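You operate a simulated robot arm through the tools that you are given. There is no shell and no other tool.

You run a simulated robot arm. Do the job below in one go: nothing can be reset, and whatever is moved stays where it is left.

TASK
Rinse the grey sieve, put it away and drain the trough.
Fine: dunk it in the trough till no grit is left; it goes in the green drawer, closed again; pull the plug, let the trough run dry and leave the plug up; green sieve, jug, tap and teal handle stay. Where these are worked on the way, their far stop is far enough and under half their travel is too little: green drawer.
Where things are to end (x, y in the base frame): grey sieve within 0.06 m of [1.16, -0.24].
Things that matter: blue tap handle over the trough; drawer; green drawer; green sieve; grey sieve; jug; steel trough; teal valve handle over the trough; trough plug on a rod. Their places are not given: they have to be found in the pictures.

It is judged by the outcome, as a careful person would: the job done as asked, and still so three seconds after it is handed in. It fails if anything else is knocked over, pushed out of place, dropped, spilled or broken.

THE ROBOT
A 7-joint arm with a fingered hand, fixed in place. Base frame: the origin is on the floor under the middle of its stand, x ahead of it, y to its left, z up; the work surface is at about z = 0.7. Lengths are in m, angles in degrees, forces in N, time in s.
With the tool pointing down near the work surface it reaches from about 0.1 to 0.76 m from the base axis. Its first joint turns from -143.0 to 143.0 degrees. Payload 3 kg.
The TCP is the grasp point between the finger pads, 0.026 m short of the fingertips. In the tool frame z runs along the fingers and y along their closing line. The gripper opens to 0.148 m; its body begins 0.073 m behind the TCP. The gripper is a hand of 3 fingers: y runs from the thumb to the fingers, the wrist lies at [0, 0, -0.229] in the tool frame, and closing takes about 1.5 s.
Orientation is that of the tool frame in the base frame, as [roll, pitch, yaw] about the fixed x, y, z axes, in that order (R = Rz(yaw) Ry(pitch) Rx(roll)). With the fingers straight down and closing along the base's y, the tool's x points along the base's -x, its y along +y and its z along -z.

THE INTERFACE
- The arm moves only by the tool send_rows. Its argument "rows" is a list of rows, each an object of numbers (a shift or turn left out is 0, a gripper value left out holds the last): "tx", "ty", "tz": the shift along the base's x, y, z in m; "rx", "ry", "rz": the turn, a rotation vector about the base's x, y, z in degrees. In form: [{"tx": .., "ty": .., "tz": .., "rx": .., "ry": .., "rz": ..}, ...]. A call has 1 to 20 rows; each row shifts and turns the commanded pose from where the row before left it. "jaw" is the closure in counts, from 0 (fully open) to 255 (shut), set as the call begins (left out, the last holds). Rows are played at 5 a second. More than 0.05 m and 8.6 degrees between two rows, or a gripper value outside its range, and nothing of the call is played. Where a pose cannot be reached the arm comes as near as it can. A force on the tool above 40 N (or 10 N above the force at the start of the call, whichever is more), or a blocked arm, ends the call early, and 0.2 s more pass. The fingers move at their own pace (about 0.153 m/s each) and stop on an object; they squeeze with about 33 N. The grip force told is the motor's: it shows also when the fingers shut on nothing. Time passes only in rows, and 0.2 s behind the last, so rows that do not move let the fingers close. The reply holds the time, the measured pose of the TCP, the force on the tool along the base axes, the opening and the grip force, in the units named above and with some noise, with the torque about the TCP (base axes, N m) and any sound that the robot's microphone picked up.
- Cameras (640 x 400 px; columns grow to the right, rows downward): "scene" is fixed at [0.2178, -0.6515, 1.3771]; the picture's right is [0.75, -0.67, 0.00], its down [-0.30, -0.34, -0.89] and it looks along [0.59, 0.66, -0.46] (base axes); focal length 328 px, centre (320, 200). "wrist" rides on the gripper at [0.068, -0.039, -0.09] in the tool frame; the picture's right is [0.50, 0.87, 0.00], its down [-0.66, 0.38, -0.65] and it looks along [-0.57, 0.33, 0.76] (tool axes); focal length 222 px, centre (320, 200).
- get_image(camera): a new picture of that camera. The clock stands still meanwhile.
- slide_trunk(by): slides the trunk up (or, below 0, down) by that many m; the arm rides with it, the base frame stays. It gives what a move gives, with no picture.
- finger_targets(finger1, finger2, thumb_bend): sets how far each is bent, from 0 (flat) to 1 (curled in); at 0.3 the hand is open as for a grip, at 0.7 the pads meet at the TCP. One left out holds its place. A second passes; each finger stops where it meets its share of the squeeze, and holds until it gets a number again. A gripper value or a shape takes the hand back. It gives what a move gives, with no picture; readings hold the bend of each and the force on the fingers (four entries, about 0 where the hand has none), thumb and palm.
- preshape(shape): the hand has 3 fingers and takes this shape, open, in about a second: jaw (thumb against the fingers, like two jaws); tri (thumb and two fingers); tip (a fingertip pinch); poke (one finger out to press); point (the index stretched); flat (the hand flat); cup (the hand cupped); fist (a fist). The gripper value then closes the fingers along that shape, each until it touches; the sizes above hold for jaw. It gives what a move gives, with no picture.
- probe_pixels(camera, pixels): for up to 12 pixels [column, row] of the newest picture of that camera ("zoom" is the newest enlarged one), the place [x, y, z] in the base frame of the surface seen there, good to about 0.002 m. The clock stands still meanwhile.
- zoom(camera, box): a new picture of the part [left, top, right, bottom] of that camera's present view, enlarged. The clock stands still meanwhile.
- job_done(): hands the job in; it is judged then, once.

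Open the gripper and draw the arm clear of the work before you hand the job in, unless the task says otherwise.

The tools are called as name(argument=value, ...) on one line, values as JSON. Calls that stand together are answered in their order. send_rows: Moves the arm, as the interface text tells. Its arguments: {"type":"object","properties":{"rows":{"type":"array","items":{"type":"object","properties":{"tx":{"type":"number"},"ty":{"type":"number"},"tz":{"type":"number"},"rx":{"type":"number"},"ry":{"type":"number"},"rz":{"type":"number"}}}},"jaw":{"type":"number"}},"required":["rows"]} The other tools are called the same way: slide_trunk (by) moves the trunk up or down; preshape (shape) gives the hand a shape; finger_targets (finger1, finger2, thumb_bend) moves the fingers one by one; get_image (camera) takes a picture; probe_pixels (camera, pixels) gives the place of the surface under pixels of a picture; zoom (camera, box) takes an enlarged picture of a part of a camera's view; job_done () hands the job in.

At the start:

```text
time: 0.0
tool_pos: [0.9019, -0.0625, 1.2049]
tool_rot: [-180.0, 0.0, 180.0]
force: [-0.5, 0.3, -0.4]
ft_torque: [0.0, 0.0, 0.02]
gripper_width: 0.1479
finger_force: 0.0
shape: jaw
bend: [0.3, 0.3, 0.3]
finger forces: [0.0, 0.0, 0.0, 0.0, 0.0, 0.0]
trunk travel left (down, up): [-0.8, 0.09]
```

scene: 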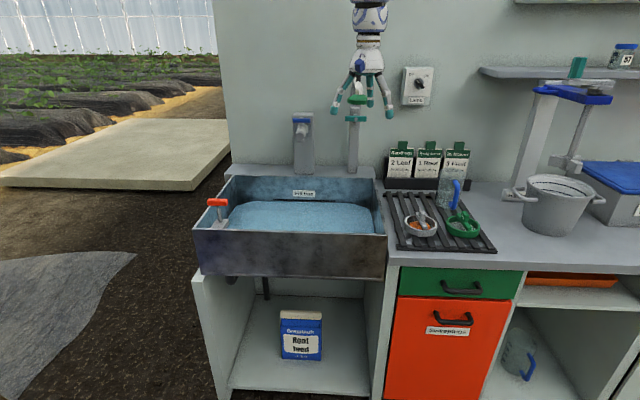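
wrist: 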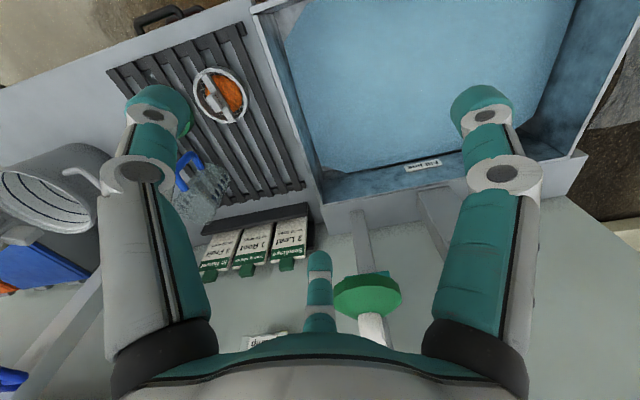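

The scene shows the trough with water at about (300,215), the red plug handle at (217,203), the grey sieve with orange grit near (420,225), the green sieve near (463,225), and the green drawer at (460,285). I take enlarged pictures to see the details.

zoom(camera="scene", box=[380, 160, 540, 260])

probe_pixels(camera="scene", pixels=[[217, 202], [219, 215], [420, 225], [463, 225], [300, 215], [288, 265], [460, 282], [476, 290], [303, 122], [354, 120], [452, 193], [390, 220]])

```text
4.00 times, centred on (460, 210) of scene
```

zoom: 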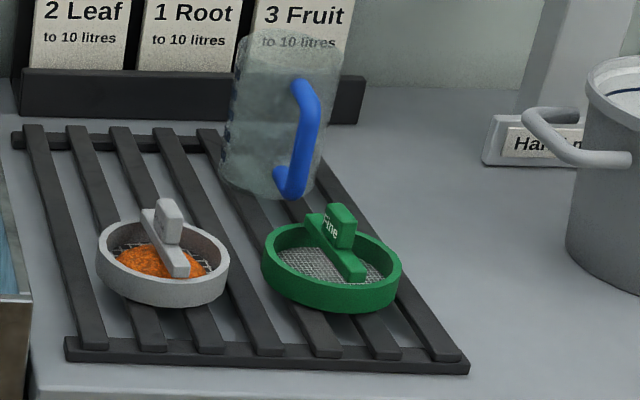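

```text
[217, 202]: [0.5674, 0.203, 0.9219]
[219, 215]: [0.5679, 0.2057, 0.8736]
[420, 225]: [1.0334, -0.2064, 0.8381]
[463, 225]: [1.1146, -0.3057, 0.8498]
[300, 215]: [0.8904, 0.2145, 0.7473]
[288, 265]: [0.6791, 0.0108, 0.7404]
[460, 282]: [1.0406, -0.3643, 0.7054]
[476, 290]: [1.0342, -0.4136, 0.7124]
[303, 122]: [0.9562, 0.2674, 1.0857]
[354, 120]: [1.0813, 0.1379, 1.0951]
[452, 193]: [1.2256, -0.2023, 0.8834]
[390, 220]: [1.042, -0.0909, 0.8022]
```

The grey sieve has a bar with an upright tab at zoom (168,218). I probe that tab, the rim and the rack.

probe_pixels(camera="zoom", pixels=[[168, 205], [168, 235], [148, 215], [182, 268], [104, 240], [165, 300], [225, 255], [160, 225], [168, 200], [343, 210], [330, 300], [180, 215]])

get_image(camera="scene")

probe_pixels(camera="scene", pixels=[[196, 233], [384, 240], [225, 180], [375, 180], [195, 272], [384, 275], [401, 270], [520, 272], [401, 293], [517, 298], [445, 288], [480, 289]])

```text
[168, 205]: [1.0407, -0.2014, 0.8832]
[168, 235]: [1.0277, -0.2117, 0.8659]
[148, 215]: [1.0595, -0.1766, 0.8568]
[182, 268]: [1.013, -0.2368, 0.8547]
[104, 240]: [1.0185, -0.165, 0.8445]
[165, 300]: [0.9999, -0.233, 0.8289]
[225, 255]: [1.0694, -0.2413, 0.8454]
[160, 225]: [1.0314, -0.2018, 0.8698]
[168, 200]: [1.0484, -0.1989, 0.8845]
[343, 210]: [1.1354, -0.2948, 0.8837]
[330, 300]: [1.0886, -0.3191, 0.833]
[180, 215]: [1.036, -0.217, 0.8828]
```

```text
taken
```

scene: 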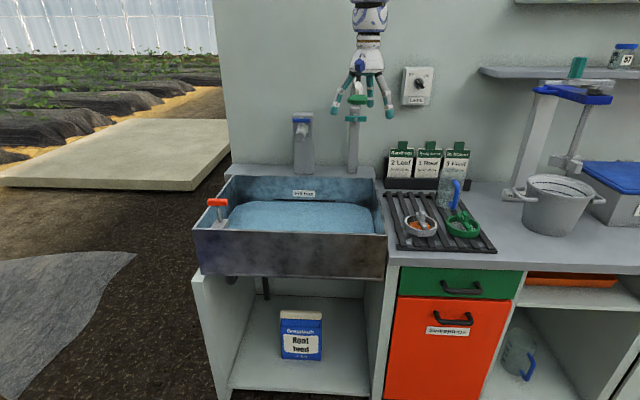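

```text
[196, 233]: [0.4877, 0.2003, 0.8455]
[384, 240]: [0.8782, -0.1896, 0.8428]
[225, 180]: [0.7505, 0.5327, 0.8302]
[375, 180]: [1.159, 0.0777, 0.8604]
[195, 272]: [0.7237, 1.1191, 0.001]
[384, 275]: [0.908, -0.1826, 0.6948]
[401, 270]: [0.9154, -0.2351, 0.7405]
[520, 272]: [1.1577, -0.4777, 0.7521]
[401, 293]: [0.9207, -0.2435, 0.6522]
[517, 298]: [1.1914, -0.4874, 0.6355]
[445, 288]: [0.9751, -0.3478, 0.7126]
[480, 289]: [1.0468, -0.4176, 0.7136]
```

The counter runs at 45° to the base axes (trough front edge from (0.49,0.20) to (0.88,-0.19)). I zoom closer on the sieve, the drawer and the plug.

zoom(camera="scene", box=[398, 203, 446, 240])

zoom(camera="scene", box=[180, 160, 340, 260])

zoom(camera="scene", box=[380, 240, 540, 340])

```text
10.81 times, centred on (422, 222) of scene
```

zoom: 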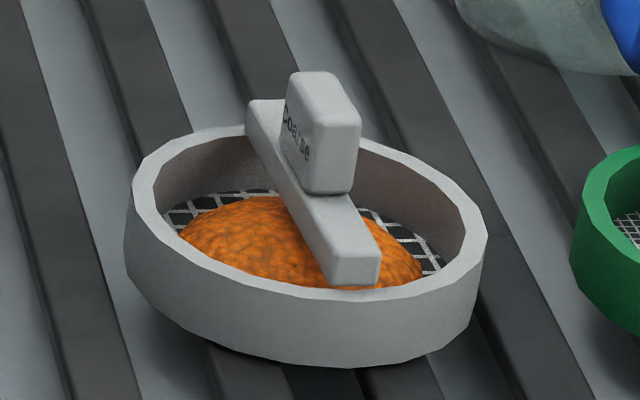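

```text
4.00 times, centred on (260, 210) of scene
```

zoom: 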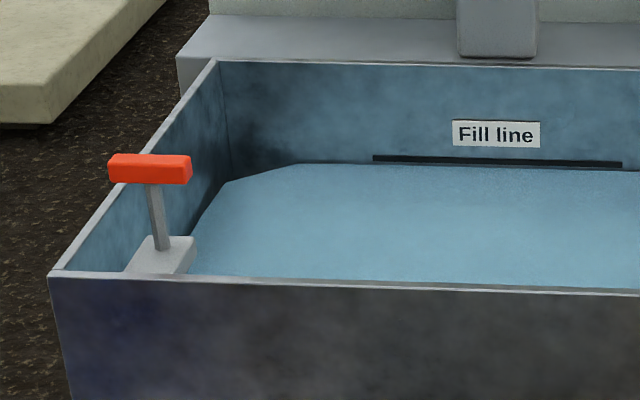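

```text
4.00 times, centred on (460, 290) of scene
```

zoom: 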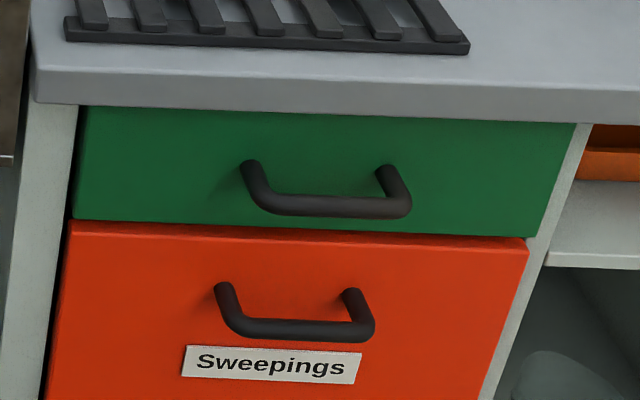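

The green drawer has a bow handle with its bar at about zoom (330,208). I probe it on the present zoom picture.

probe_pixels(camera="zoom", pixels=[[265, 200], [330, 200], [330, 208], [330, 214], [400, 205], [246, 165], [390, 172], [330, 150], [90, 120], [560, 140], [330, 225], [250, 90]])

zoom(camera="wrist", box=[100, 20, 340, 260])

```text
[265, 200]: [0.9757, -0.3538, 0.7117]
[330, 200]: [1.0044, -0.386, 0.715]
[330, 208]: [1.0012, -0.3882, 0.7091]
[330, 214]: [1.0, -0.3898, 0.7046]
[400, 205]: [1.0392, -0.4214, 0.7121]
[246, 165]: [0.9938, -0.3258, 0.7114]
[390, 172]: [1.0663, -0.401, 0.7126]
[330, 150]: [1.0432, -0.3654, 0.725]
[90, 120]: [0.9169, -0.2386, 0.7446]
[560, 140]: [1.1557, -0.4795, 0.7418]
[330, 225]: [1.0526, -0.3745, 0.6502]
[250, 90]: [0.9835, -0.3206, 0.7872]
```

```text
1.67 times, centred on (220, 140) of wrist
```

zoom: 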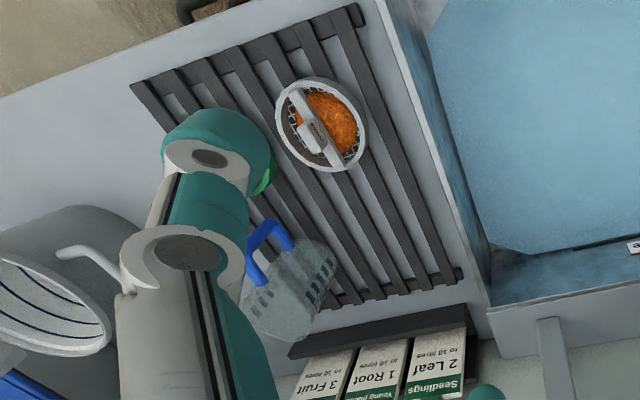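

The handle bar is at about (1.00,-0.388,0.710), standing about 4.5 cm off the front. Before working I test-close the hand in free air to see how the fingers meet.

send_rows(rows=[{}, {}, {}, {}, {}, {}, {}, {}], jaw=255)

get_image(camera="wrist")

zoom(camera="scene", box=[300, 0, 460, 130])

```text
time: 1.8
tool_pos: [0.9019, -0.0624, 1.2045]
tool_rot: [180.0, 0.1, -180.0]
force: [0.1, 0.2, -0.4]
ft_torque: [0.03, 0.02, 0.0]
gripper_width: 0.0003
finger_force: 32.8
shape: jaw
bend: [0.7, 0.7, 0.7]
finger forces: [0.0, 0.0, 0.1, 0.1, 0.1, 0.0]
trunk travel left (down, up): [-0.8, 0.09]
```

```text
taken
```

wrist: 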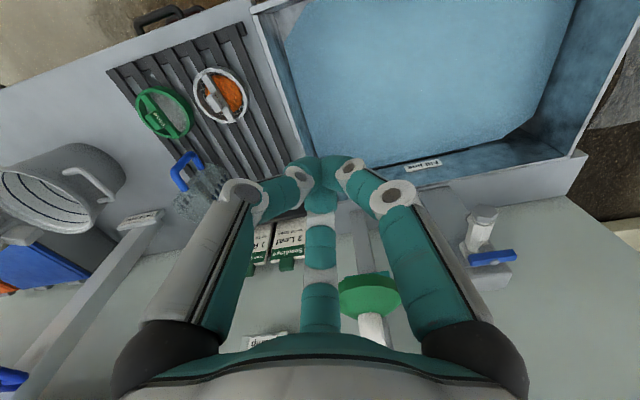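

```text
3.08 times, centred on (380, 65) of scene
```

zoom: 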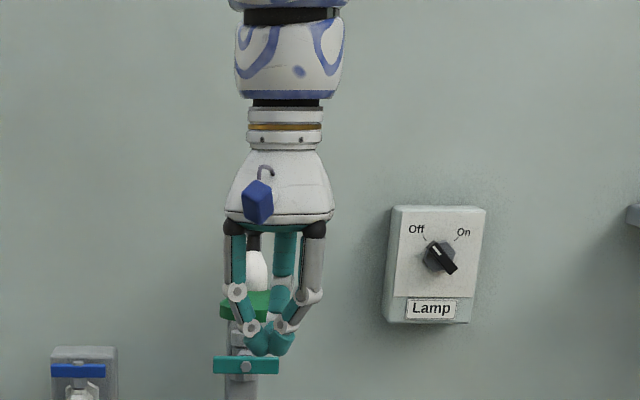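

The fingers close radially (thumb at tool -y, two fingers at ±60° off +y). I probe the teal and blue handles and the green disc near (370,295) in the wrist view so I know what to keep clear of, and the bottom of the trough.

probe_pixels(camera="wrist", pixels=[[370, 290], [375, 330], [335, 235], [490, 257], [485, 215], [420, 170], [420, 100], [540, 140], [540, 30], [300, 20], [280, 35], [575, 170]])

probe_pixels(camera="zoom", pixels=[[245, 365], [240, 300], [258, 270], [75, 370], [95, 390], [437, 255]])

```text
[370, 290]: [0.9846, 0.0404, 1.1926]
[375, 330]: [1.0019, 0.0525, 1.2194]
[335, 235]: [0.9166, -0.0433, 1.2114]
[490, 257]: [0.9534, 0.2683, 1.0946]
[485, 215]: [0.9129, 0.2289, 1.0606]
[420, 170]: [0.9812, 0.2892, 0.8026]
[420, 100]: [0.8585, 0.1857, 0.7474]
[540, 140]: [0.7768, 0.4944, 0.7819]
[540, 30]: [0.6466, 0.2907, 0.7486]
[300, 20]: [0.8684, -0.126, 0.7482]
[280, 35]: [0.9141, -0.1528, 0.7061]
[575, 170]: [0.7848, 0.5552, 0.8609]
```

```text
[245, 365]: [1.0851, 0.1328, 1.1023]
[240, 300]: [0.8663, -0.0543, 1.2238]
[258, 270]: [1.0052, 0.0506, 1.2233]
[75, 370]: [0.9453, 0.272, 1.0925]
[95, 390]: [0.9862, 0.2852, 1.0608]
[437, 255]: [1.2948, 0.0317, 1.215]
```

The green disc on a white pole hangs at about (0.985,0.04,1.19), behind the hand, so I stay away from it. I open the hand and try the reach towards the sieve at height, yawing so that the closing line will cross the tab.

send_rows(rows=[{"tx": 0.01, "ty": -0.03}, {"tx": 0.02, "ty": -0.03}, {"tx": 0.02, "ty": -0.03}, {"tx": 0.02, "ty": -0.03}, {"tx": 0.02, "ty": -0.02}, {"tx": 0.02}, {"tx": 0.02}], jaw=100)

get_image(camera="scene")

get_image(camera="wrist")

```text
time: 3.4
tool_pos: [0.9553, -0.1835, 1.2024]
tool_rot: [180.0, 0.0, 180.0]
force: [0.3, -0.1, 0.1]
ft_torque: [0.02, -0.01, -0.01]
gripper_width: 0.0896
finger_force: 0.1
shape: jaw
bend: [0.32, 0.32, 0.7]
finger forces: [0.0, 0.0, 0.0, 0.1, 0.0, 0.1]
out of reach, approached as far as the arm can: row 4, 5, 6, 7
trunk travel left (down, up): [-0.8, 0.09]
```

```text
taken
```

scene: 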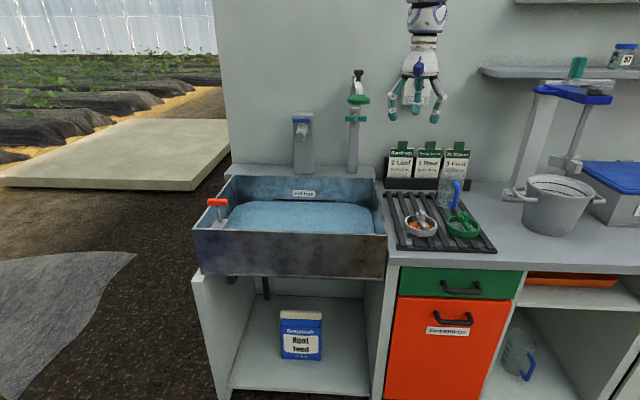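

```text
taken
```

wrist: 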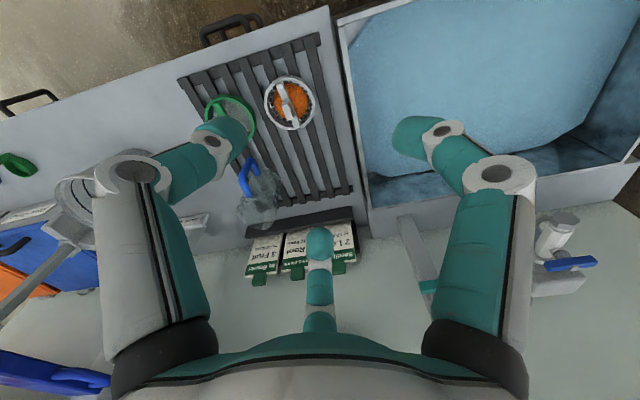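

The vertical tool runs out of reach at radius ~0.97 m, so I will need a lower trunk and a tool tilted outward. I draw the hand back in front of the counter (nothing under it there) and then lower the trunk.

send_rows(rows=[{"tx": -0.03, "ty": -0.035}, {"tx": -0.03, "ty": -0.035}, {"tx": -0.03, "ty": -0.035}, {"tx": -0.03, "ty": -0.035}, {"tx": -0.03, "ty": -0.035}, {"tx": -0.03, "ty": -0.035}, {"tx": -0.03, "ty": -0.035}], jaw=0)

slide_trunk(by=-0.2)

get_image(camera="scene")

```text
time: 5.0
tool_pos: [0.8152, -0.3672, 1.1945]
tool_rot: [179.9, 0.1, 179.9]
force: [1.2, 0.3, -0.1]
ft_torque: [0.03, -0.02, 0.04]
gripper_width: 0.148
finger_force: 0.0
shape: jaw
bend: [0.3, 0.3, 0.3]
finger forces: [0.0, 0.0, 0.0, 0.0, 0.1, 0.1]
out of reach, approached as far as the arm can: row 5, 6, 7
trunk travel left (down, up): [-0.8, 0.09]
```

```text
time: 7.2
tool_pos: [0.8161, -0.3652, 0.9945]
tool_rot: [-179.9, -0.1, -179.9]
force: [-0.1, 0.4, -0.3]
ft_torque: [-0.01, 0.03, -0.01]
gripper_width: 0.1479
finger_force: 0.1
shape: jaw
bend: [0.3, 0.3, 0.3]
finger forces: [0.0, 0.0, 0.0, 0.1, 0.1, 0.0]
trunk travel left (down, up): [-0.6, 0.29]
```

```text
taken
```

scene: 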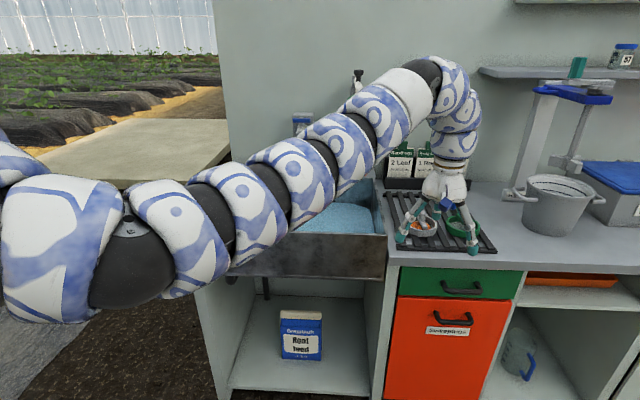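

The arm is now visible coming in from the left. I probe points along it to learn where its shoulder sits and so which trunk height gives the most reach.

probe_pixels(camera="scene", pixels=[[10, 170], [40, 250], [70, 210], [120, 260], [180, 235], [240, 205], [305, 165], [370, 120], [415, 85], [455, 100], [455, 145], [445, 180]])

```text
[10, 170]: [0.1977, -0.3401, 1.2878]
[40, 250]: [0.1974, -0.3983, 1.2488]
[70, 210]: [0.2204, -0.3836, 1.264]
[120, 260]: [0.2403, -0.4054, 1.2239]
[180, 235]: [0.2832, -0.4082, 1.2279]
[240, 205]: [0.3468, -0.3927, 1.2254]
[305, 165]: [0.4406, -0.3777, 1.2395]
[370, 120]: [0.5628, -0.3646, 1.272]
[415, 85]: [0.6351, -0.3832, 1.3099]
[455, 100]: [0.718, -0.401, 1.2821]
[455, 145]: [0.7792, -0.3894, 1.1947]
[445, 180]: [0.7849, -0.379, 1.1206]
```

The forearm runs at about y=-0.34, z=1.22, so the arm is not yet straight. I now tilt the tool outward by 24° while moving over the sieve at safe height to learn the reach.

send_rows(rows=[{"rx": -1.5, "ry": -7.8}, {"rx": -1.5, "ry": -7.8}, {"rx": -1.5, "ry": -7.8}, {}])

```text
time: 8.2
tool_pos: [0.8149, -0.3649, 0.9936]
tool_rot: [-175.1, 23.5, -179.0]
force: [0.3, 0.1, 0.4]
ft_torque: [-0.01, 0.03, -0.01]
gripper_width: 0.148
finger_force: 0.1
shape: jaw
bend: [0.3, 0.3, 0.3]
finger forces: [0.0, 0.0, 0.0, 0.0, 0.0, 0.0]
trunk travel left (down, up): [-0.6, 0.29]
```

The tilt was reached in full. Now I move out towards the sieve, keeping the height at about 1.0.

send_rows(rows=[{"tx": 0.03, "ty": 0.025}, {"tx": 0.03, "ty": 0.025}, {"tx": 0.03, "ty": 0.025}, {"tx": 0.03, "ty": 0.025}, {"tx": 0.03, "ty": 0.025}, {"tx": 0.03, "ty": 0.025}, {}])

get_image(camera="scene")

get_image(camera="wrist")

```text
time: 9.8
tool_pos: [0.999, -0.2137, 0.9928]
tool_rot: [-175.4, 23.4, -179.1]
force: [0.0, 0.6, -0.6]
ft_torque: [-0.02, -0.01, 0.02]
gripper_width: 0.1481
finger_force: 0.0
shape: jaw
bend: [0.3, 0.3, 0.3]
finger forces: [0.0, 0.0, 0.0, 0.0, 0.0, 0.0]
trunk travel left (down, up): [-0.6, 0.29]
```

```text
taken
```

scene: 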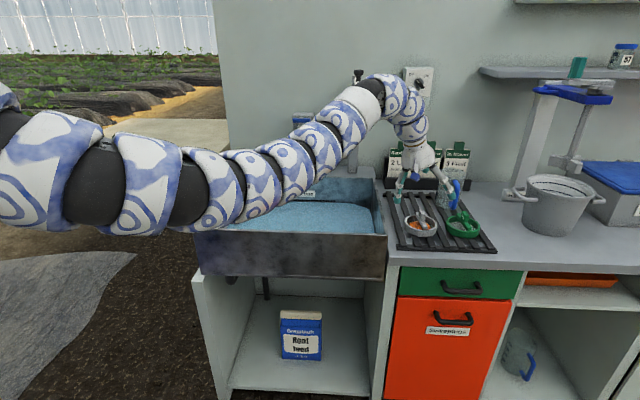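

```text
taken
```

wrist: 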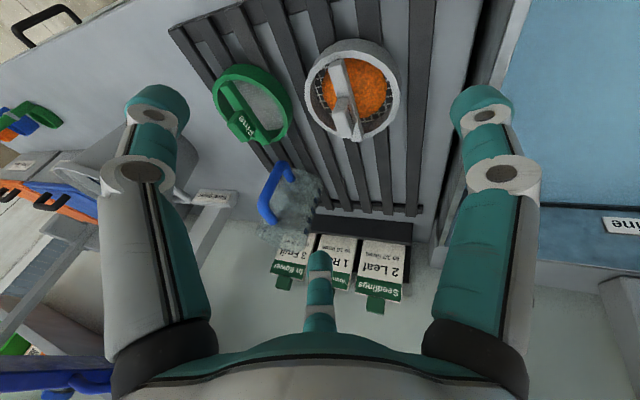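

The hand now stands over the rack at (0.999,-0.214,0.993) and the wrist view shows both sieves clearly. I zoom on the grey sieve from the wrist camera to measure its tab.

zoom(camera="wrist", box=[280, 20, 440, 160])

```text
2.86 times, centred on (360, 90) of wrist
```

zoom: 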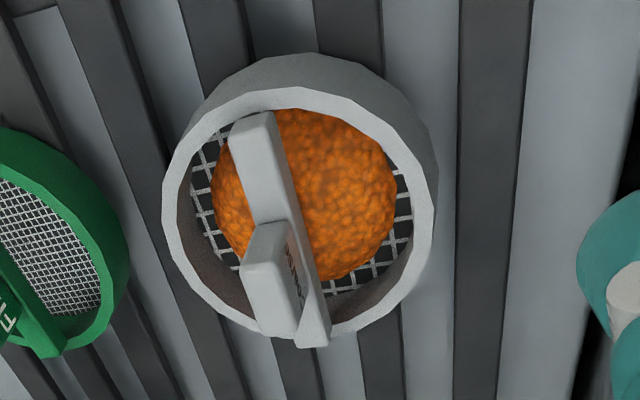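

The tab's top face spans about zoom (245–295, 225–335). I probe its corners, the bar ends, the rim and the grit.

probe_pixels(camera="zoom", pixels=[[253, 128], [313, 335], [265, 228], [272, 280], [252, 300], [270, 330], [287, 285], [180, 190], [424, 210], [300, 97], [330, 180], [350, 20]])

```text
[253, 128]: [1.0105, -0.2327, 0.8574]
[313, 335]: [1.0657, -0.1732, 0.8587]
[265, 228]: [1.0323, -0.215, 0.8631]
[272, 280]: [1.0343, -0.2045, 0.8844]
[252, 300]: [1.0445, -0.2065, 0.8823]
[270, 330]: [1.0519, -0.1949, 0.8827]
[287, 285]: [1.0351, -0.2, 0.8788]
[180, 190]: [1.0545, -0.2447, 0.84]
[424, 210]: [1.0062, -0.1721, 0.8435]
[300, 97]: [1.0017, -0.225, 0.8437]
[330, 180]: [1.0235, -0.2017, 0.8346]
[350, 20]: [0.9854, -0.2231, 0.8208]
```

The tab is centred at about (1.040,-0.203), top z 0.884, long axis along azimuth ~47°; rim top is 0.8435. I raise the tool, then lower the trunk to bring the shoulder nearer the working height and gain reach.

send_rows(rows=[{"tz": 0.04, "tx": -0.02, "ty": -0.02}, {"tz": 0.04, "tx": -0.02, "ty": -0.02}, {"tz": 0.04, "tx": -0.02, "ty": -0.02}, {"tz": 0.04, "tx": -0.02, "ty": -0.02}, {}])

slide_trunk(by=-0.18)

get_image(camera="scene")

```text
time: 11.0
tool_pos: [0.9159, -0.2997, 1.154]
tool_rot: [-175.1, 23.3, -179.0]
force: [0.3, -0.2, 0.4]
ft_torque: [0.0, 0.01, 0.01]
gripper_width: 0.1482
finger_force: 0.0
shape: jaw
bend: [0.3, 0.3, 0.3]
finger forces: [0.1, 0.0, 0.1, 0.0, 0.0, 0.0]
trunk travel left (down, up): [-0.6, 0.29]
```

```text
time: 13.0
tool_pos: [0.9162, -0.2979, 0.973]
tool_rot: [-175.2, 23.4, -179.1]
force: [-0.2, 0.1, -0.7]
ft_torque: [0.05, -0.05, 0.0]
gripper_width: 0.148
finger_force: 0.1
shape: jaw
bend: [0.3, 0.3, 0.3]
finger forces: [0.0, 0.0, 0.1, 0.1, 0.1, 0.0]
trunk travel left (down, up): [-0.42, 0.47]
```

```text
taken
```

scene: 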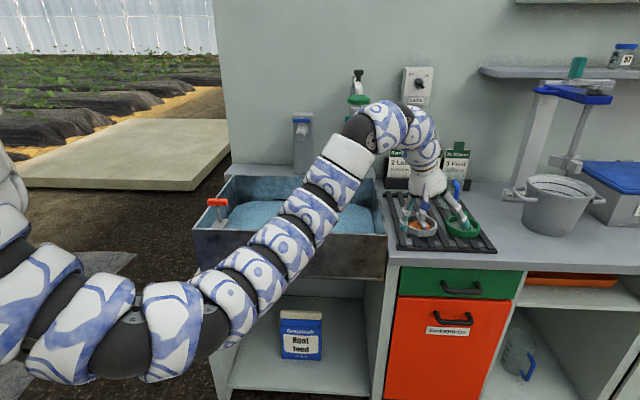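

The arm now reaches from low left up to the wrist. I probe along it again to judge elbow and shoulder heights.

probe_pixels(camera="scene", pixels=[[8, 200], [10, 310], [60, 330], [110, 330], [170, 320], [225, 290], [280, 240], [325, 180], [360, 130], [395, 115], [425, 140], [428, 180]])

```text
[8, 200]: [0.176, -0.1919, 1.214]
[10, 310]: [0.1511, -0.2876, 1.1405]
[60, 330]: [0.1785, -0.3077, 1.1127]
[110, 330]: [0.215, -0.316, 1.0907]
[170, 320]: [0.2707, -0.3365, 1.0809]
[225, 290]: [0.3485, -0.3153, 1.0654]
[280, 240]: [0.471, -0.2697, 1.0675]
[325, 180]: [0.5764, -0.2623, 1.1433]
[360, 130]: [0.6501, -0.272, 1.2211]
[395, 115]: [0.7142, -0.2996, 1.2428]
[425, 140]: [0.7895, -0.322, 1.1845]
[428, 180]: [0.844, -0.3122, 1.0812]
```

The shoulder now sits at roughly z 1.17. I draw back in front of the drawer and tip the tool to 60° outward (azimuth 10°) for the drawer handle.

send_rows(rows=[{"tx": -0.02, "ty": -0.03}, {"tx": -0.02, "ty": -0.03, "rx": 1.5, "ry": 7.8}, {"tx": -0.02, "ty": -0.03, "rx": 1.5, "ry": 7.8}, {"ty": -0.03, "rx": 1.5, "ry": 7.8}, {"rx": 1.302, "ry": -7.386}, {"rx": 1.302, "ry": -7.386}, {"rx": 1.302, "ry": -7.386}, {"rx": 1.302, "ry": -7.386, "tz": -0.02}, {"rx": 1.302, "ry": -7.386, "tz": -0.02}, {"rx": 1.302, "ry": -7.386, "tz": -0.02}, {"rx": 1.302, "ry": -7.386, "tz": -0.02}, {"rx": 1.302, "ry": -7.386, "tz": -0.02}, {}], jaw=150)

```text
time: 15.8
tool_pos: [0.863, -0.4195, 0.8747]
tool_rot: [163.2, 58.6, 170.4]
force: [0.3, 0.0, 0.4]
ft_torque: [0.0, 0.01, 0.01]
gripper_width: 0.0611
finger_force: 0.0
shape: jaw
bend: [0.77, 0.77, 0.7]
finger forces: [0.0, 0.1, 0.0, 0.0, 0.0, 0.0]
out of reach, approached as far as the arm can: row 7
trunk travel left (down, up): [-0.42, 0.47]
```

The tilt was reached. Now I roll the hand about its own axis by -119° so that the thumb comes to the upper back side of the bar.

send_rows(rows=[{"rx": -6.77, "ry": -1.19, "rz": 3.97}, {"rx": -6.77, "ry": -1.19, "rz": 3.97}, {"rx": -6.77, "ry": -1.19, "rz": 3.97}, {"rx": -6.77, "ry": -1.19, "rz": 3.97}, {"rx": -6.77, "ry": -1.19, "rz": 3.97}, {"rx": -6.77, "ry": -1.19, "rz": 3.97}, {"rx": -6.77, "ry": -1.19, "rz": 3.97}, {"rx": -6.77, "ry": -1.19, "rz": 3.97}, {"rx": -6.77, "ry": -1.19, "rz": 3.97}, {"rx": -6.77, "ry": -1.19, "rz": 3.97}, {"rx": -6.77, "ry": -1.19, "rz": 3.97}, {"rx": -6.77, "ry": -1.19, "rz": 3.97}, {"rx": -6.77, "ry": -1.19, "rz": 3.97}, {"rx": -6.77, "ry": -1.19, "rz": 3.97}, {"rx": -6.77, "ry": -1.19, "rz": 3.97}, {}])

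get_image(camera="scene")

get_image(camera="wrist")

```text
time: 19.2
tool_pos: [0.8624, -0.419, 0.8753]
tool_rot: [-121.7, 15.1, -88.7]
force: [0.1, 0.9, 0.3]
ft_torque: [0.01, 0.0, 0.0]
gripper_width: 0.0609
finger_force: 0.0
shape: jaw
bend: [0.77, 0.77, 0.7]
finger forces: [0.0, 0.1, 0.0, 0.1, 0.1, 0.1]
out of reach, approached as far as the arm can: row 11, 12, 13, 14, 15
trunk travel left (down, up): [-0.42, 0.47]
```

```text
taken
```

scene: 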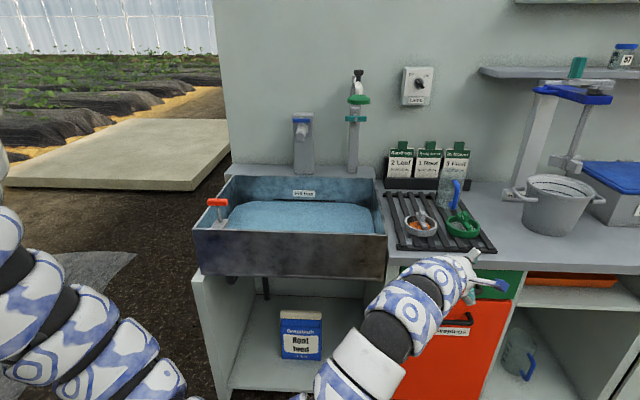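

```text
taken
```

wrist: 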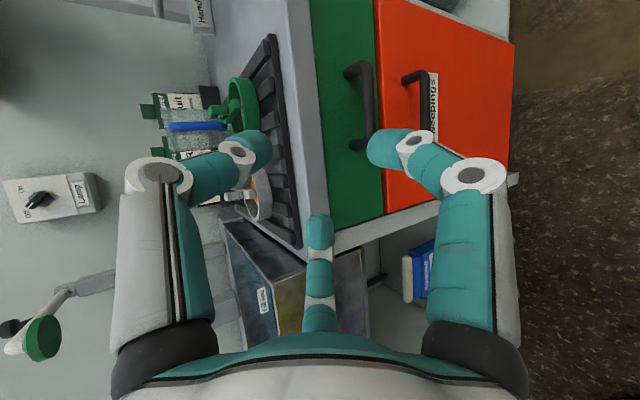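

The roll stopped short at a joint limit, but the fingers are 120° apart, so with no roll the middle finger (bottom centre of the wrist view) already lies on the upper back side. I roll back.

send_rows(rows=[{"rx": 6.77, "ry": 1.19, "rz": -3.97}, {"rx": 6.77, "ry": 1.19, "rz": -3.97}, {"rx": 6.77, "ry": 1.19, "rz": -3.97}, {"rx": 6.77, "ry": 1.19, "rz": -3.97}, {"rx": 6.77, "ry": 1.19, "rz": -3.97}, {"rx": 6.77, "ry": 1.19, "rz": -3.97}, {"rx": 6.77, "ry": 1.19, "rz": -3.97}, {"rx": 6.77, "ry": 1.19, "rz": -3.97}, {"rx": 6.77, "ry": 1.19, "rz": -3.97}, {"rx": 6.77, "ry": 1.19, "rz": -3.97}, {"rx": 6.77, "ry": 1.19, "rz": -3.97}, {"rx": 6.77, "ry": 1.19, "rz": -3.97}, {"rx": 6.77, "ry": 1.19, "rz": -3.97}, {"rx": 6.77, "ry": 1.19, "rz": -3.97}, {"rx": 6.77, "ry": 1.19, "rz": -3.97}, {}])

get_image(camera="wrist")

get_image(camera="scene")

```text
time: 22.6
tool_pos: [0.8625, -0.4203, 0.8731]
tool_rot: [128.0, 36.6, 125.1]
force: [-0.5, 0.3, -0.8]
ft_torque: [-0.03, -0.02, -0.02]
gripper_width: 0.0611
finger_force: 0.1
shape: jaw
bend: [0.77, 0.77, 0.7]
finger forces: [0.0, 0.0, 0.0, 0.0, 0.1, 0.1]
trunk travel left (down, up): [-0.42, 0.47]
```

```text
taken
```

wrist: 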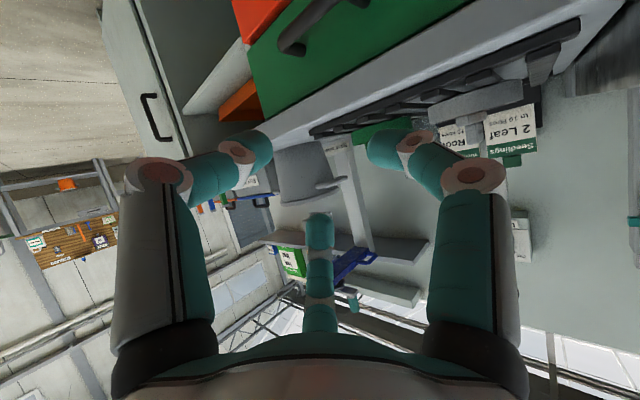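

```text
taken
```

scene: 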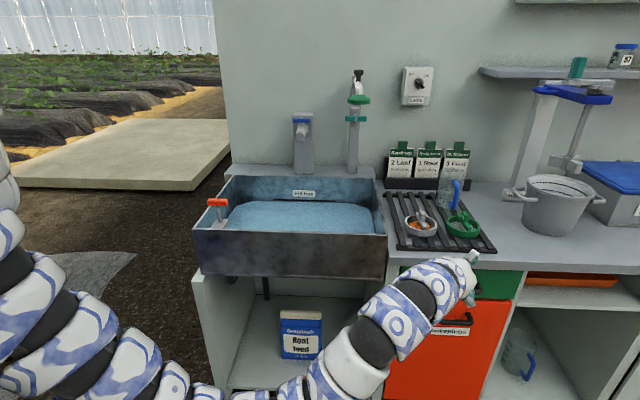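

The command restarted from the reached pose, so the hand is rolled +37° now. I roll back by 36° so that the middle finger points to the upper back of the handle.

send_rows(rows=[{"rx": -6.12, "ry": -1.09, "rz": 3.53}, {"rx": -6.12, "ry": -1.09, "rz": 3.53}, {"rx": -6.12, "ry": -1.09, "rz": 3.53}, {"rx": -6.12, "ry": -1.09, "rz": 3.53}, {"rx": -6.12, "ry": -1.09, "rz": 3.53}, {}])

get_image(camera="wrist")

```text
time: 24.0
tool_pos: [0.8617, -0.4194, 0.8729]
tool_rot: [161.8, 58.5, 169.1]
force: [-0.8, -0.1, -0.2]
ft_torque: [0.02, -0.04, 0.0]
gripper_width: 0.0613
finger_force: 0.1
shape: jaw
bend: [0.77, 0.77, 0.7]
finger forces: [0.1, 0.0, 0.1, 0.0, 0.1, 0.0]
trunk travel left (down, up): [-0.42, 0.47]
```

```text
taken
```

wrist: 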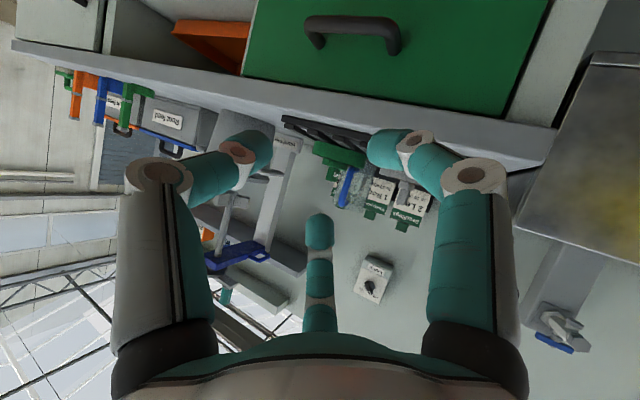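

The drawer's bar shows at about (355,25), level in the wrist image. I probe it and the counter edge to fix the approach.

probe_pixels(camera="wrist", pixels=[[355, 17], [355, 22], [355, 28], [330, 24], [380, 24], [312, 45], [396, 48], [355, 70], [355, 92], [355, 105], [300, 10], [420, 60]])

```text
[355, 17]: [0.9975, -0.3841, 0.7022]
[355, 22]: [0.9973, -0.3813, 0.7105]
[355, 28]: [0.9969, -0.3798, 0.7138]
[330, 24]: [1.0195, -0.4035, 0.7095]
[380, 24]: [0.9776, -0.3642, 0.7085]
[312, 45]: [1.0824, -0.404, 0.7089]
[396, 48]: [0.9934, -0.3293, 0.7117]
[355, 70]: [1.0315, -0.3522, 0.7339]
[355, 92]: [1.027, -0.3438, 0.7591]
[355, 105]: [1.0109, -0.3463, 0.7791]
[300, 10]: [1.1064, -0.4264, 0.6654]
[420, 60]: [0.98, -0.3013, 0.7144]
```

The bar's centre line is at v≈0.4405 (x 1.008, y -0.385, z 0.707) with the drawer face 4 cm behind it. I steepen the tool a little to 50° and go to a pre-grasp point 10 cm short of the bar.

send_rows(rows=[{"rx": -0.87, "ry": 4.92, "tx": 0.01, "tz": -0.02}, {"rx": -0.87, "ry": 4.92, "tx": 0.01, "tz": -0.02}, {"tx": 0.012, "ty": 0.004, "tz": -0.022}, {"tx": 0.012, "ty": 0.004, "tz": -0.022}, {"tx": 0.01, "ty": 0.004, "tz": -0.02}, {}])

get_image(camera="wrist")

zoom(camera="scene", box=[380, 200, 560, 330])

```text
time: 25.4
tool_pos: [0.9159, -0.407, 0.7708]
tool_rot: [167.3, 49.1, 173.5]
force: [-0.6, -0.4, -0.1]
ft_torque: [0.02, -0.01, -0.01]
gripper_width: 0.0608
finger_force: 0.2
shape: jaw
bend: [0.77, 0.77, 0.7]
finger forces: [0.0, 0.0, 0.0, 0.1, 0.1, 0.0]
trunk travel left (down, up): [-0.42, 0.47]
```

```text
taken
```

wrist: 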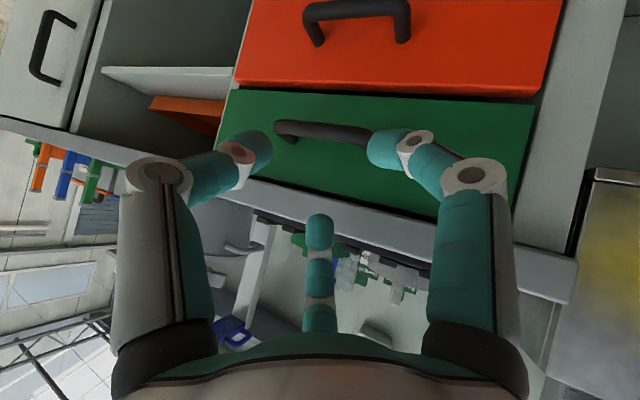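

```text
3.08 times, centred on (470, 265) of scene
```

zoom: 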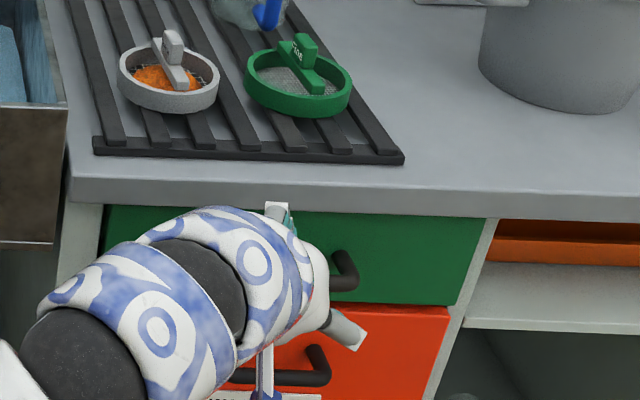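

The bar lies at rows 120–140 between thumb and finger, on the tool axis as planned. I advance along the tool axis by 6 cm, then look again.

send_rows(rows=[{"tx": 0.0151, "ty": 0.0027, "tz": -0.0129}, {"tx": 0.0151, "ty": 0.0027, "tz": -0.0129}, {"tx": 0.0151, "ty": 0.0027, "tz": -0.0129}, {}])

get_image(camera="wrist")

```text
time: 26.4
tool_pos: [0.9611, -0.3987, 0.7313]
tool_rot: [167.3, 49.1, 173.4]
force: [-0.5, 0.0, 0.4]
ft_torque: [0.02, 0.0, -0.03]
gripper_width: 0.0612
finger_force: 0.2
shape: jaw
bend: [0.77, 0.77, 0.7]
finger forces: [0.1, 0.0, 0.0, 0.0, 0.1, 0.0]
trunk travel left (down, up): [-0.42, 0.47]
```

```text
taken
```

wrist: 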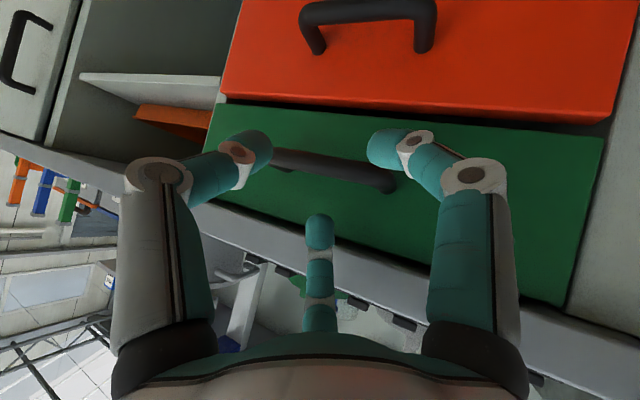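

The bar is passing between the two near fingers (rows ~150) and the middle finger tip (320,225). I advance the last 4 cm in small steps.

send_rows(rows=[{"tx": 0.008, "ty": 0.0013, "tz": -0.007}, {"tx": 0.008, "ty": 0.0013, "tz": -0.007}, {"tx": 0.008, "ty": 0.0013, "tz": -0.007}, {"tx": 0.006, "ty": 0.001, "tz": -0.005}, {}])

get_image(camera="wrist")

zoom(camera="scene", box=[400, 230, 520, 320])

```text
time: 27.6
tool_pos: [0.9903, -0.3953, 0.7036]
tool_rot: [167.2, 48.9, 173.6]
force: [0.3, 0.5, 0.8]
ft_torque: [0.04, 0.02, -0.01]
gripper_width: 0.0608
finger_force: 0.0
shape: jaw
bend: [0.77, 0.77, 0.7]
finger forces: [0.0, 0.0, 0.1, 0.0, 0.0, 0.0]
trunk travel left (down, up): [-0.42, 0.47]
```

```text
taken
```

wrist: 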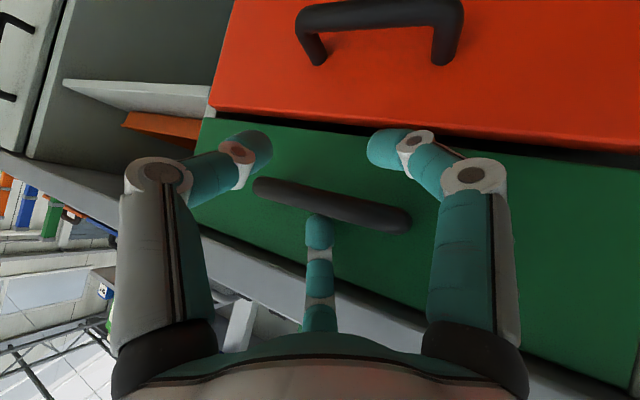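

```text
4.44 times, centred on (460, 275) of scene
```

zoom: 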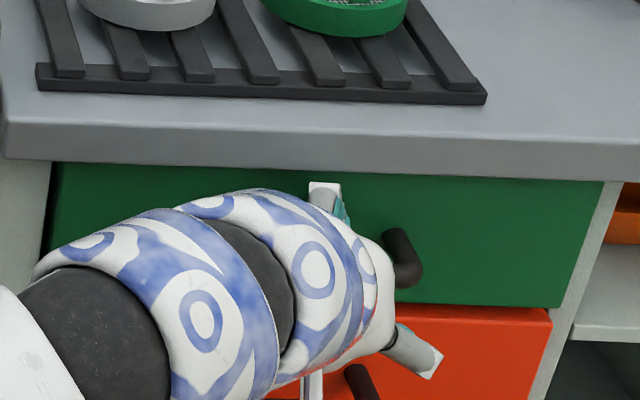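

The middle finger tip (320,215) is just behind/above the bar and the other two are below it. I close the hand on the bar.

send_rows(rows=[{}, {}, {}, {}, {}, {}], jaw=255)

get_image(camera="wrist")

```text
time: 29.0
tool_pos: [0.9904, -0.3947, 0.7054]
tool_rot: [167.2, 49.2, 173.5]
force: [2.1, -2.7, 2.5]
ft_torque: [-0.13, -0.1, 0.02]
gripper_width: 0.0
finger_force: 33.7
shape: jaw
bend: [0.7, 0.78, 0.7]
finger forces: [0.2, 26.6, 0.0, 0.1, 0.1, 0.0]
trunk travel left (down, up): [-0.42, 0.47]
```

```text
taken
```

wrist: 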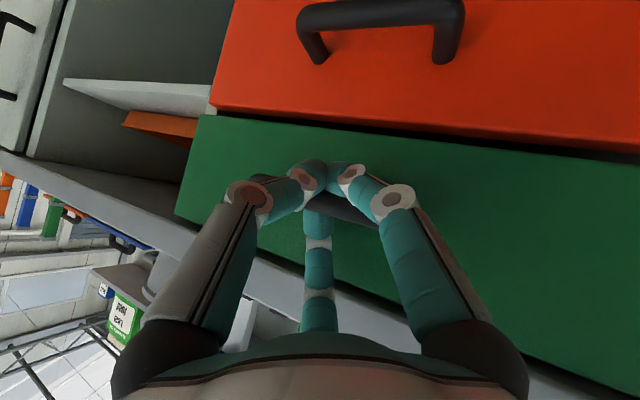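

Finger 2 (the middle one) bears 26.6 N on the bar, so it is hooked while the other two close the cage in front. I pull gently straight out along -v (−x, −y equally).

send_rows(rows=[{"tx": -0.007, "ty": -0.007}, {"tx": -0.01, "ty": -0.01}, {"tx": -0.01, "ty": -0.01}, {"tx": -0.01, "ty": -0.01}, {}])

get_image(camera="wrist")

get_image(camera="scene")

```text
time: 30.2
tool_pos: [0.9534, -0.4326, 0.7041]
tool_rot: [167.2, 49.0, 173.5]
force: [2.4, -1.9, 1.0]
ft_torque: [-0.12, -0.05, 0.03]
gripper_width: 0.0001
finger_force: 33.0
shape: jaw
bend: [0.7, 0.78, 0.7]
finger forces: [0.4, 26.8, 0.0, 0.2, 0.0, 0.0]
trunk travel left (down, up): [-0.42, 0.47]
```

```text
taken
```

wrist: 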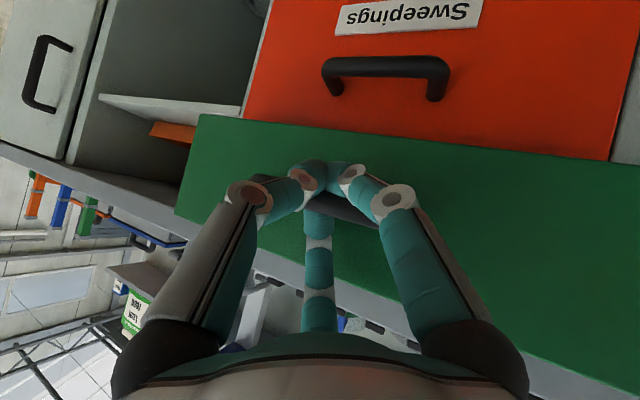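

```text
taken
```

scene: 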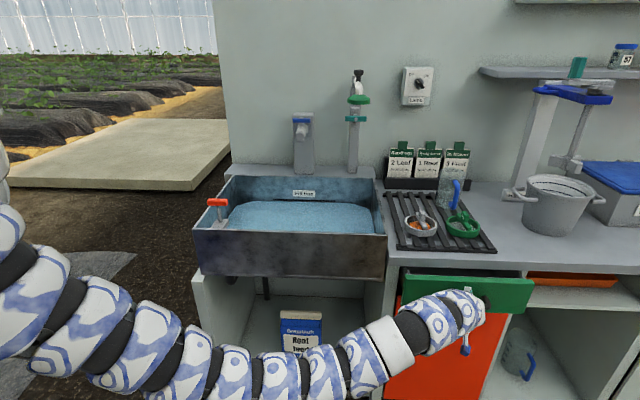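

The drawer came along about 5 cm with only a few newtons. I keep pulling another 10 cm.

send_rows(rows=[{"tx": -0.0125, "ty": -0.0125}, {"tx": -0.0125, "ty": -0.0125}, {"tx": -0.0125, "ty": -0.0125}, {"tx": -0.0125, "ty": -0.0125}, {"tx": -0.0125, "ty": -0.0125}, {"tx": -0.0125, "ty": -0.0125}, {}])

get_image(camera="scene")

```text
time: 31.8
tool_pos: [0.8794, -0.5092, 0.7054]
tool_rot: [167.2, 49.1, 173.5]
force: [-1.4, 1.1, -11.2]
ft_torque: [-0.17, 0.14, 0.04]
gripper_width: 0.0
finger_force: 33.2
shape: jaw
bend: [0.7, 0.78, 0.7]
finger forces: [0.6, 26.6, 0.1, 0.1, 0.0, 0.0]
trunk travel left (down, up): [-0.42, 0.47]
```

```text
taken
```

scene: 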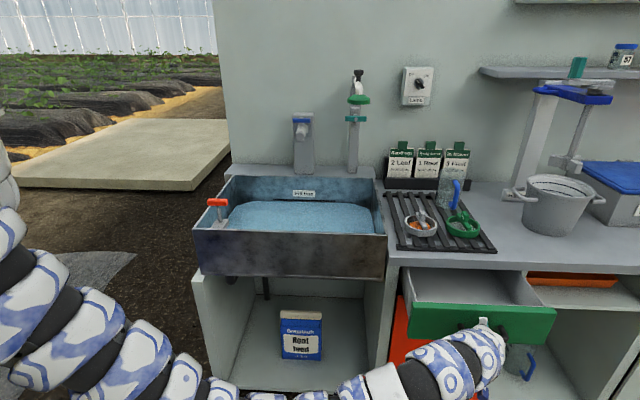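

The drawer is open about 16 cm and its inside is visible. I pull on further in small steps to find its stop.

send_rows(rows=[{"tx": -0.01, "ty": -0.01}, {"tx": -0.01, "ty": -0.01}, {"tx": -0.01, "ty": -0.01}, {"tx": -0.01, "ty": -0.01}, {"tx": -0.01, "ty": -0.01}, {"tx": -0.01, "ty": -0.01}, {}])

get_image(camera="scene")

```text
time: 33.4
tool_pos: [0.8195, -0.5662, 0.7036]
tool_rot: [167.1, 49.2, 173.5]
force: [7.0, -5.9, 1.9]
ft_torque: [-0.12, -0.12, -0.06]
gripper_width: 0.0001
finger_force: 33.0
shape: jaw
bend: [0.7, 0.78, 0.7]
finger forces: [0.8, 27.1, 0.1, 0.0, 0.1, 0.0]
trunk travel left (down, up): [-0.42, 0.47]
```

```text
taken
```

scene: 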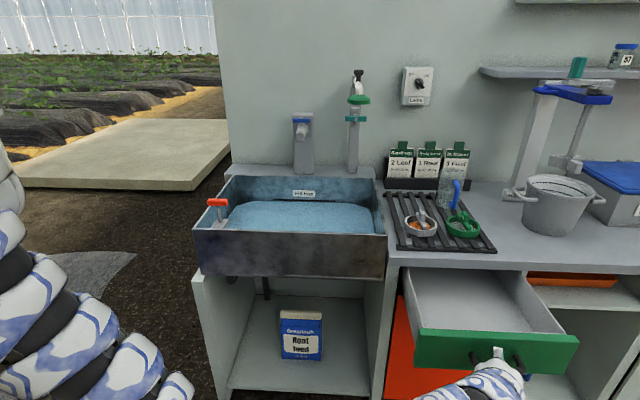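

The drawer is out about 24 cm. I pull a further 4 cm for hand room, watching for the stop.

send_rows(rows=[{"tx": -0.007, "ty": -0.007}, {"tx": -0.007, "ty": -0.007}, {"tx": -0.007, "ty": -0.007}, {"tx": -0.007, "ty": -0.007}, {}])

get_image(camera="scene")

```text
time: 34.6
tool_pos: [0.794, -0.5937, 0.7041]
tool_rot: [167.1, 49.2, 173.6]
force: [30.9, 17.2, 0.1]
ft_torque: [-0.08, -0.15, 0.01]
gripper_width: 0.0
finger_force: 33.0
shape: jaw
bend: [0.7, 0.76, 0.7]
finger forces: [0.1, 33.8, 0.1, 0.1, 0.1, 0.0]
trunk travel left (down, up): [-0.42, 0.47]
```

```text
taken
```

scene: 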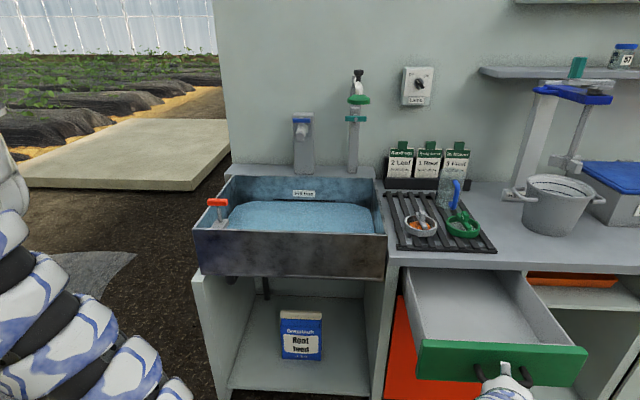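

The pull force rose to ~35 N: that is the drawer's far stop at about 28 cm. I ease back a few millimetres and open the fingers just enough to let go.

send_rows(rows=[{"tx": 0.005, "ty": 0.005}, {}])

send_rows(rows=[{}, {}, {}, {}, {}], jaw=150)

get_image(camera="wrist")

```text
time: 35.2
tool_pos: [0.7946, -0.5923, 0.7044]
tool_rot: [167.4, 49.2, 173.5]
force: [10.3, 5.4, 2.6]
ft_torque: [-0.11, -0.21, 0.07]
gripper_width: 0.0
finger_force: 33.3
shape: jaw
bend: [0.7, 0.77, 0.7]
finger forces: [0.3, 29.0, 0.0, 0.0, 0.1, 0.1]
trunk travel left (down, up): [-0.42, 0.47]
```

```text
time: 36.4
tool_pos: [0.7963, -0.5907, 0.704]
tool_rot: [167.2, 49.1, 173.4]
force: [-0.1, -0.8, 0.1]
ft_torque: [-0.01, 0.03, -0.01]
gripper_width: 0.0606
finger_force: 0.0
shape: jaw
bend: [0.77, 0.77, 0.7]
finger forces: [0.1, 0.1, 0.1, 0.1, 0.0, 0.0]
trunk travel left (down, up): [-0.42, 0.47]
```

```text
taken
```

wrist: 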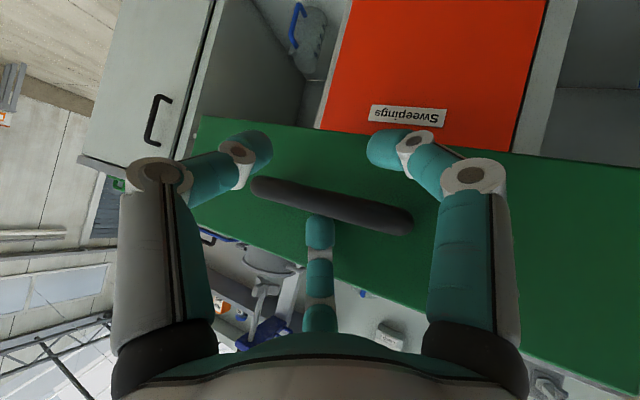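

The bar is free between the open fingers. I retreat 10 cm back along the tool axis and then rise.

send_rows(rows=[{"tx": -0.0151, "ty": -0.0027, "tz": 0.0129}, {"tx": -0.0151, "ty": -0.0027, "tz": 0.0129}, {"tx": -0.0151, "ty": -0.0027, "tz": 0.0129}, {"tx": -0.0151, "ty": -0.0027, "tz": 0.0129}, {"tx": -0.0151, "ty": -0.0027, "tz": 0.0129}, {"tz": 0.03}, {"tz": 0.03}, {"tz": 0.03}, {"tz": 0.03}, {"tz": 0.03}, {"tz": 0.03}, {}])

get_image(camera="scene")

```text
time: 39.0
tool_pos: [0.7199, -0.6035, 0.9495]
tool_rot: [167.2, 49.1, 173.5]
force: [-0.3, 0.8, 0.2]
ft_torque: [0.0, -0.03, 0.03]
gripper_width: 0.0609
finger_force: 0.1
shape: jaw
bend: [0.77, 0.77, 0.7]
finger forces: [0.0, 0.1, 0.1, 0.0, 0.0, 0.0]
trunk travel left (down, up): [-0.42, 0.47]
```

```text
taken
```

scene: 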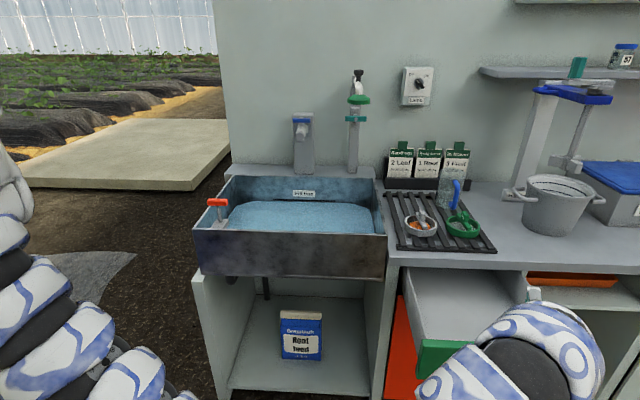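

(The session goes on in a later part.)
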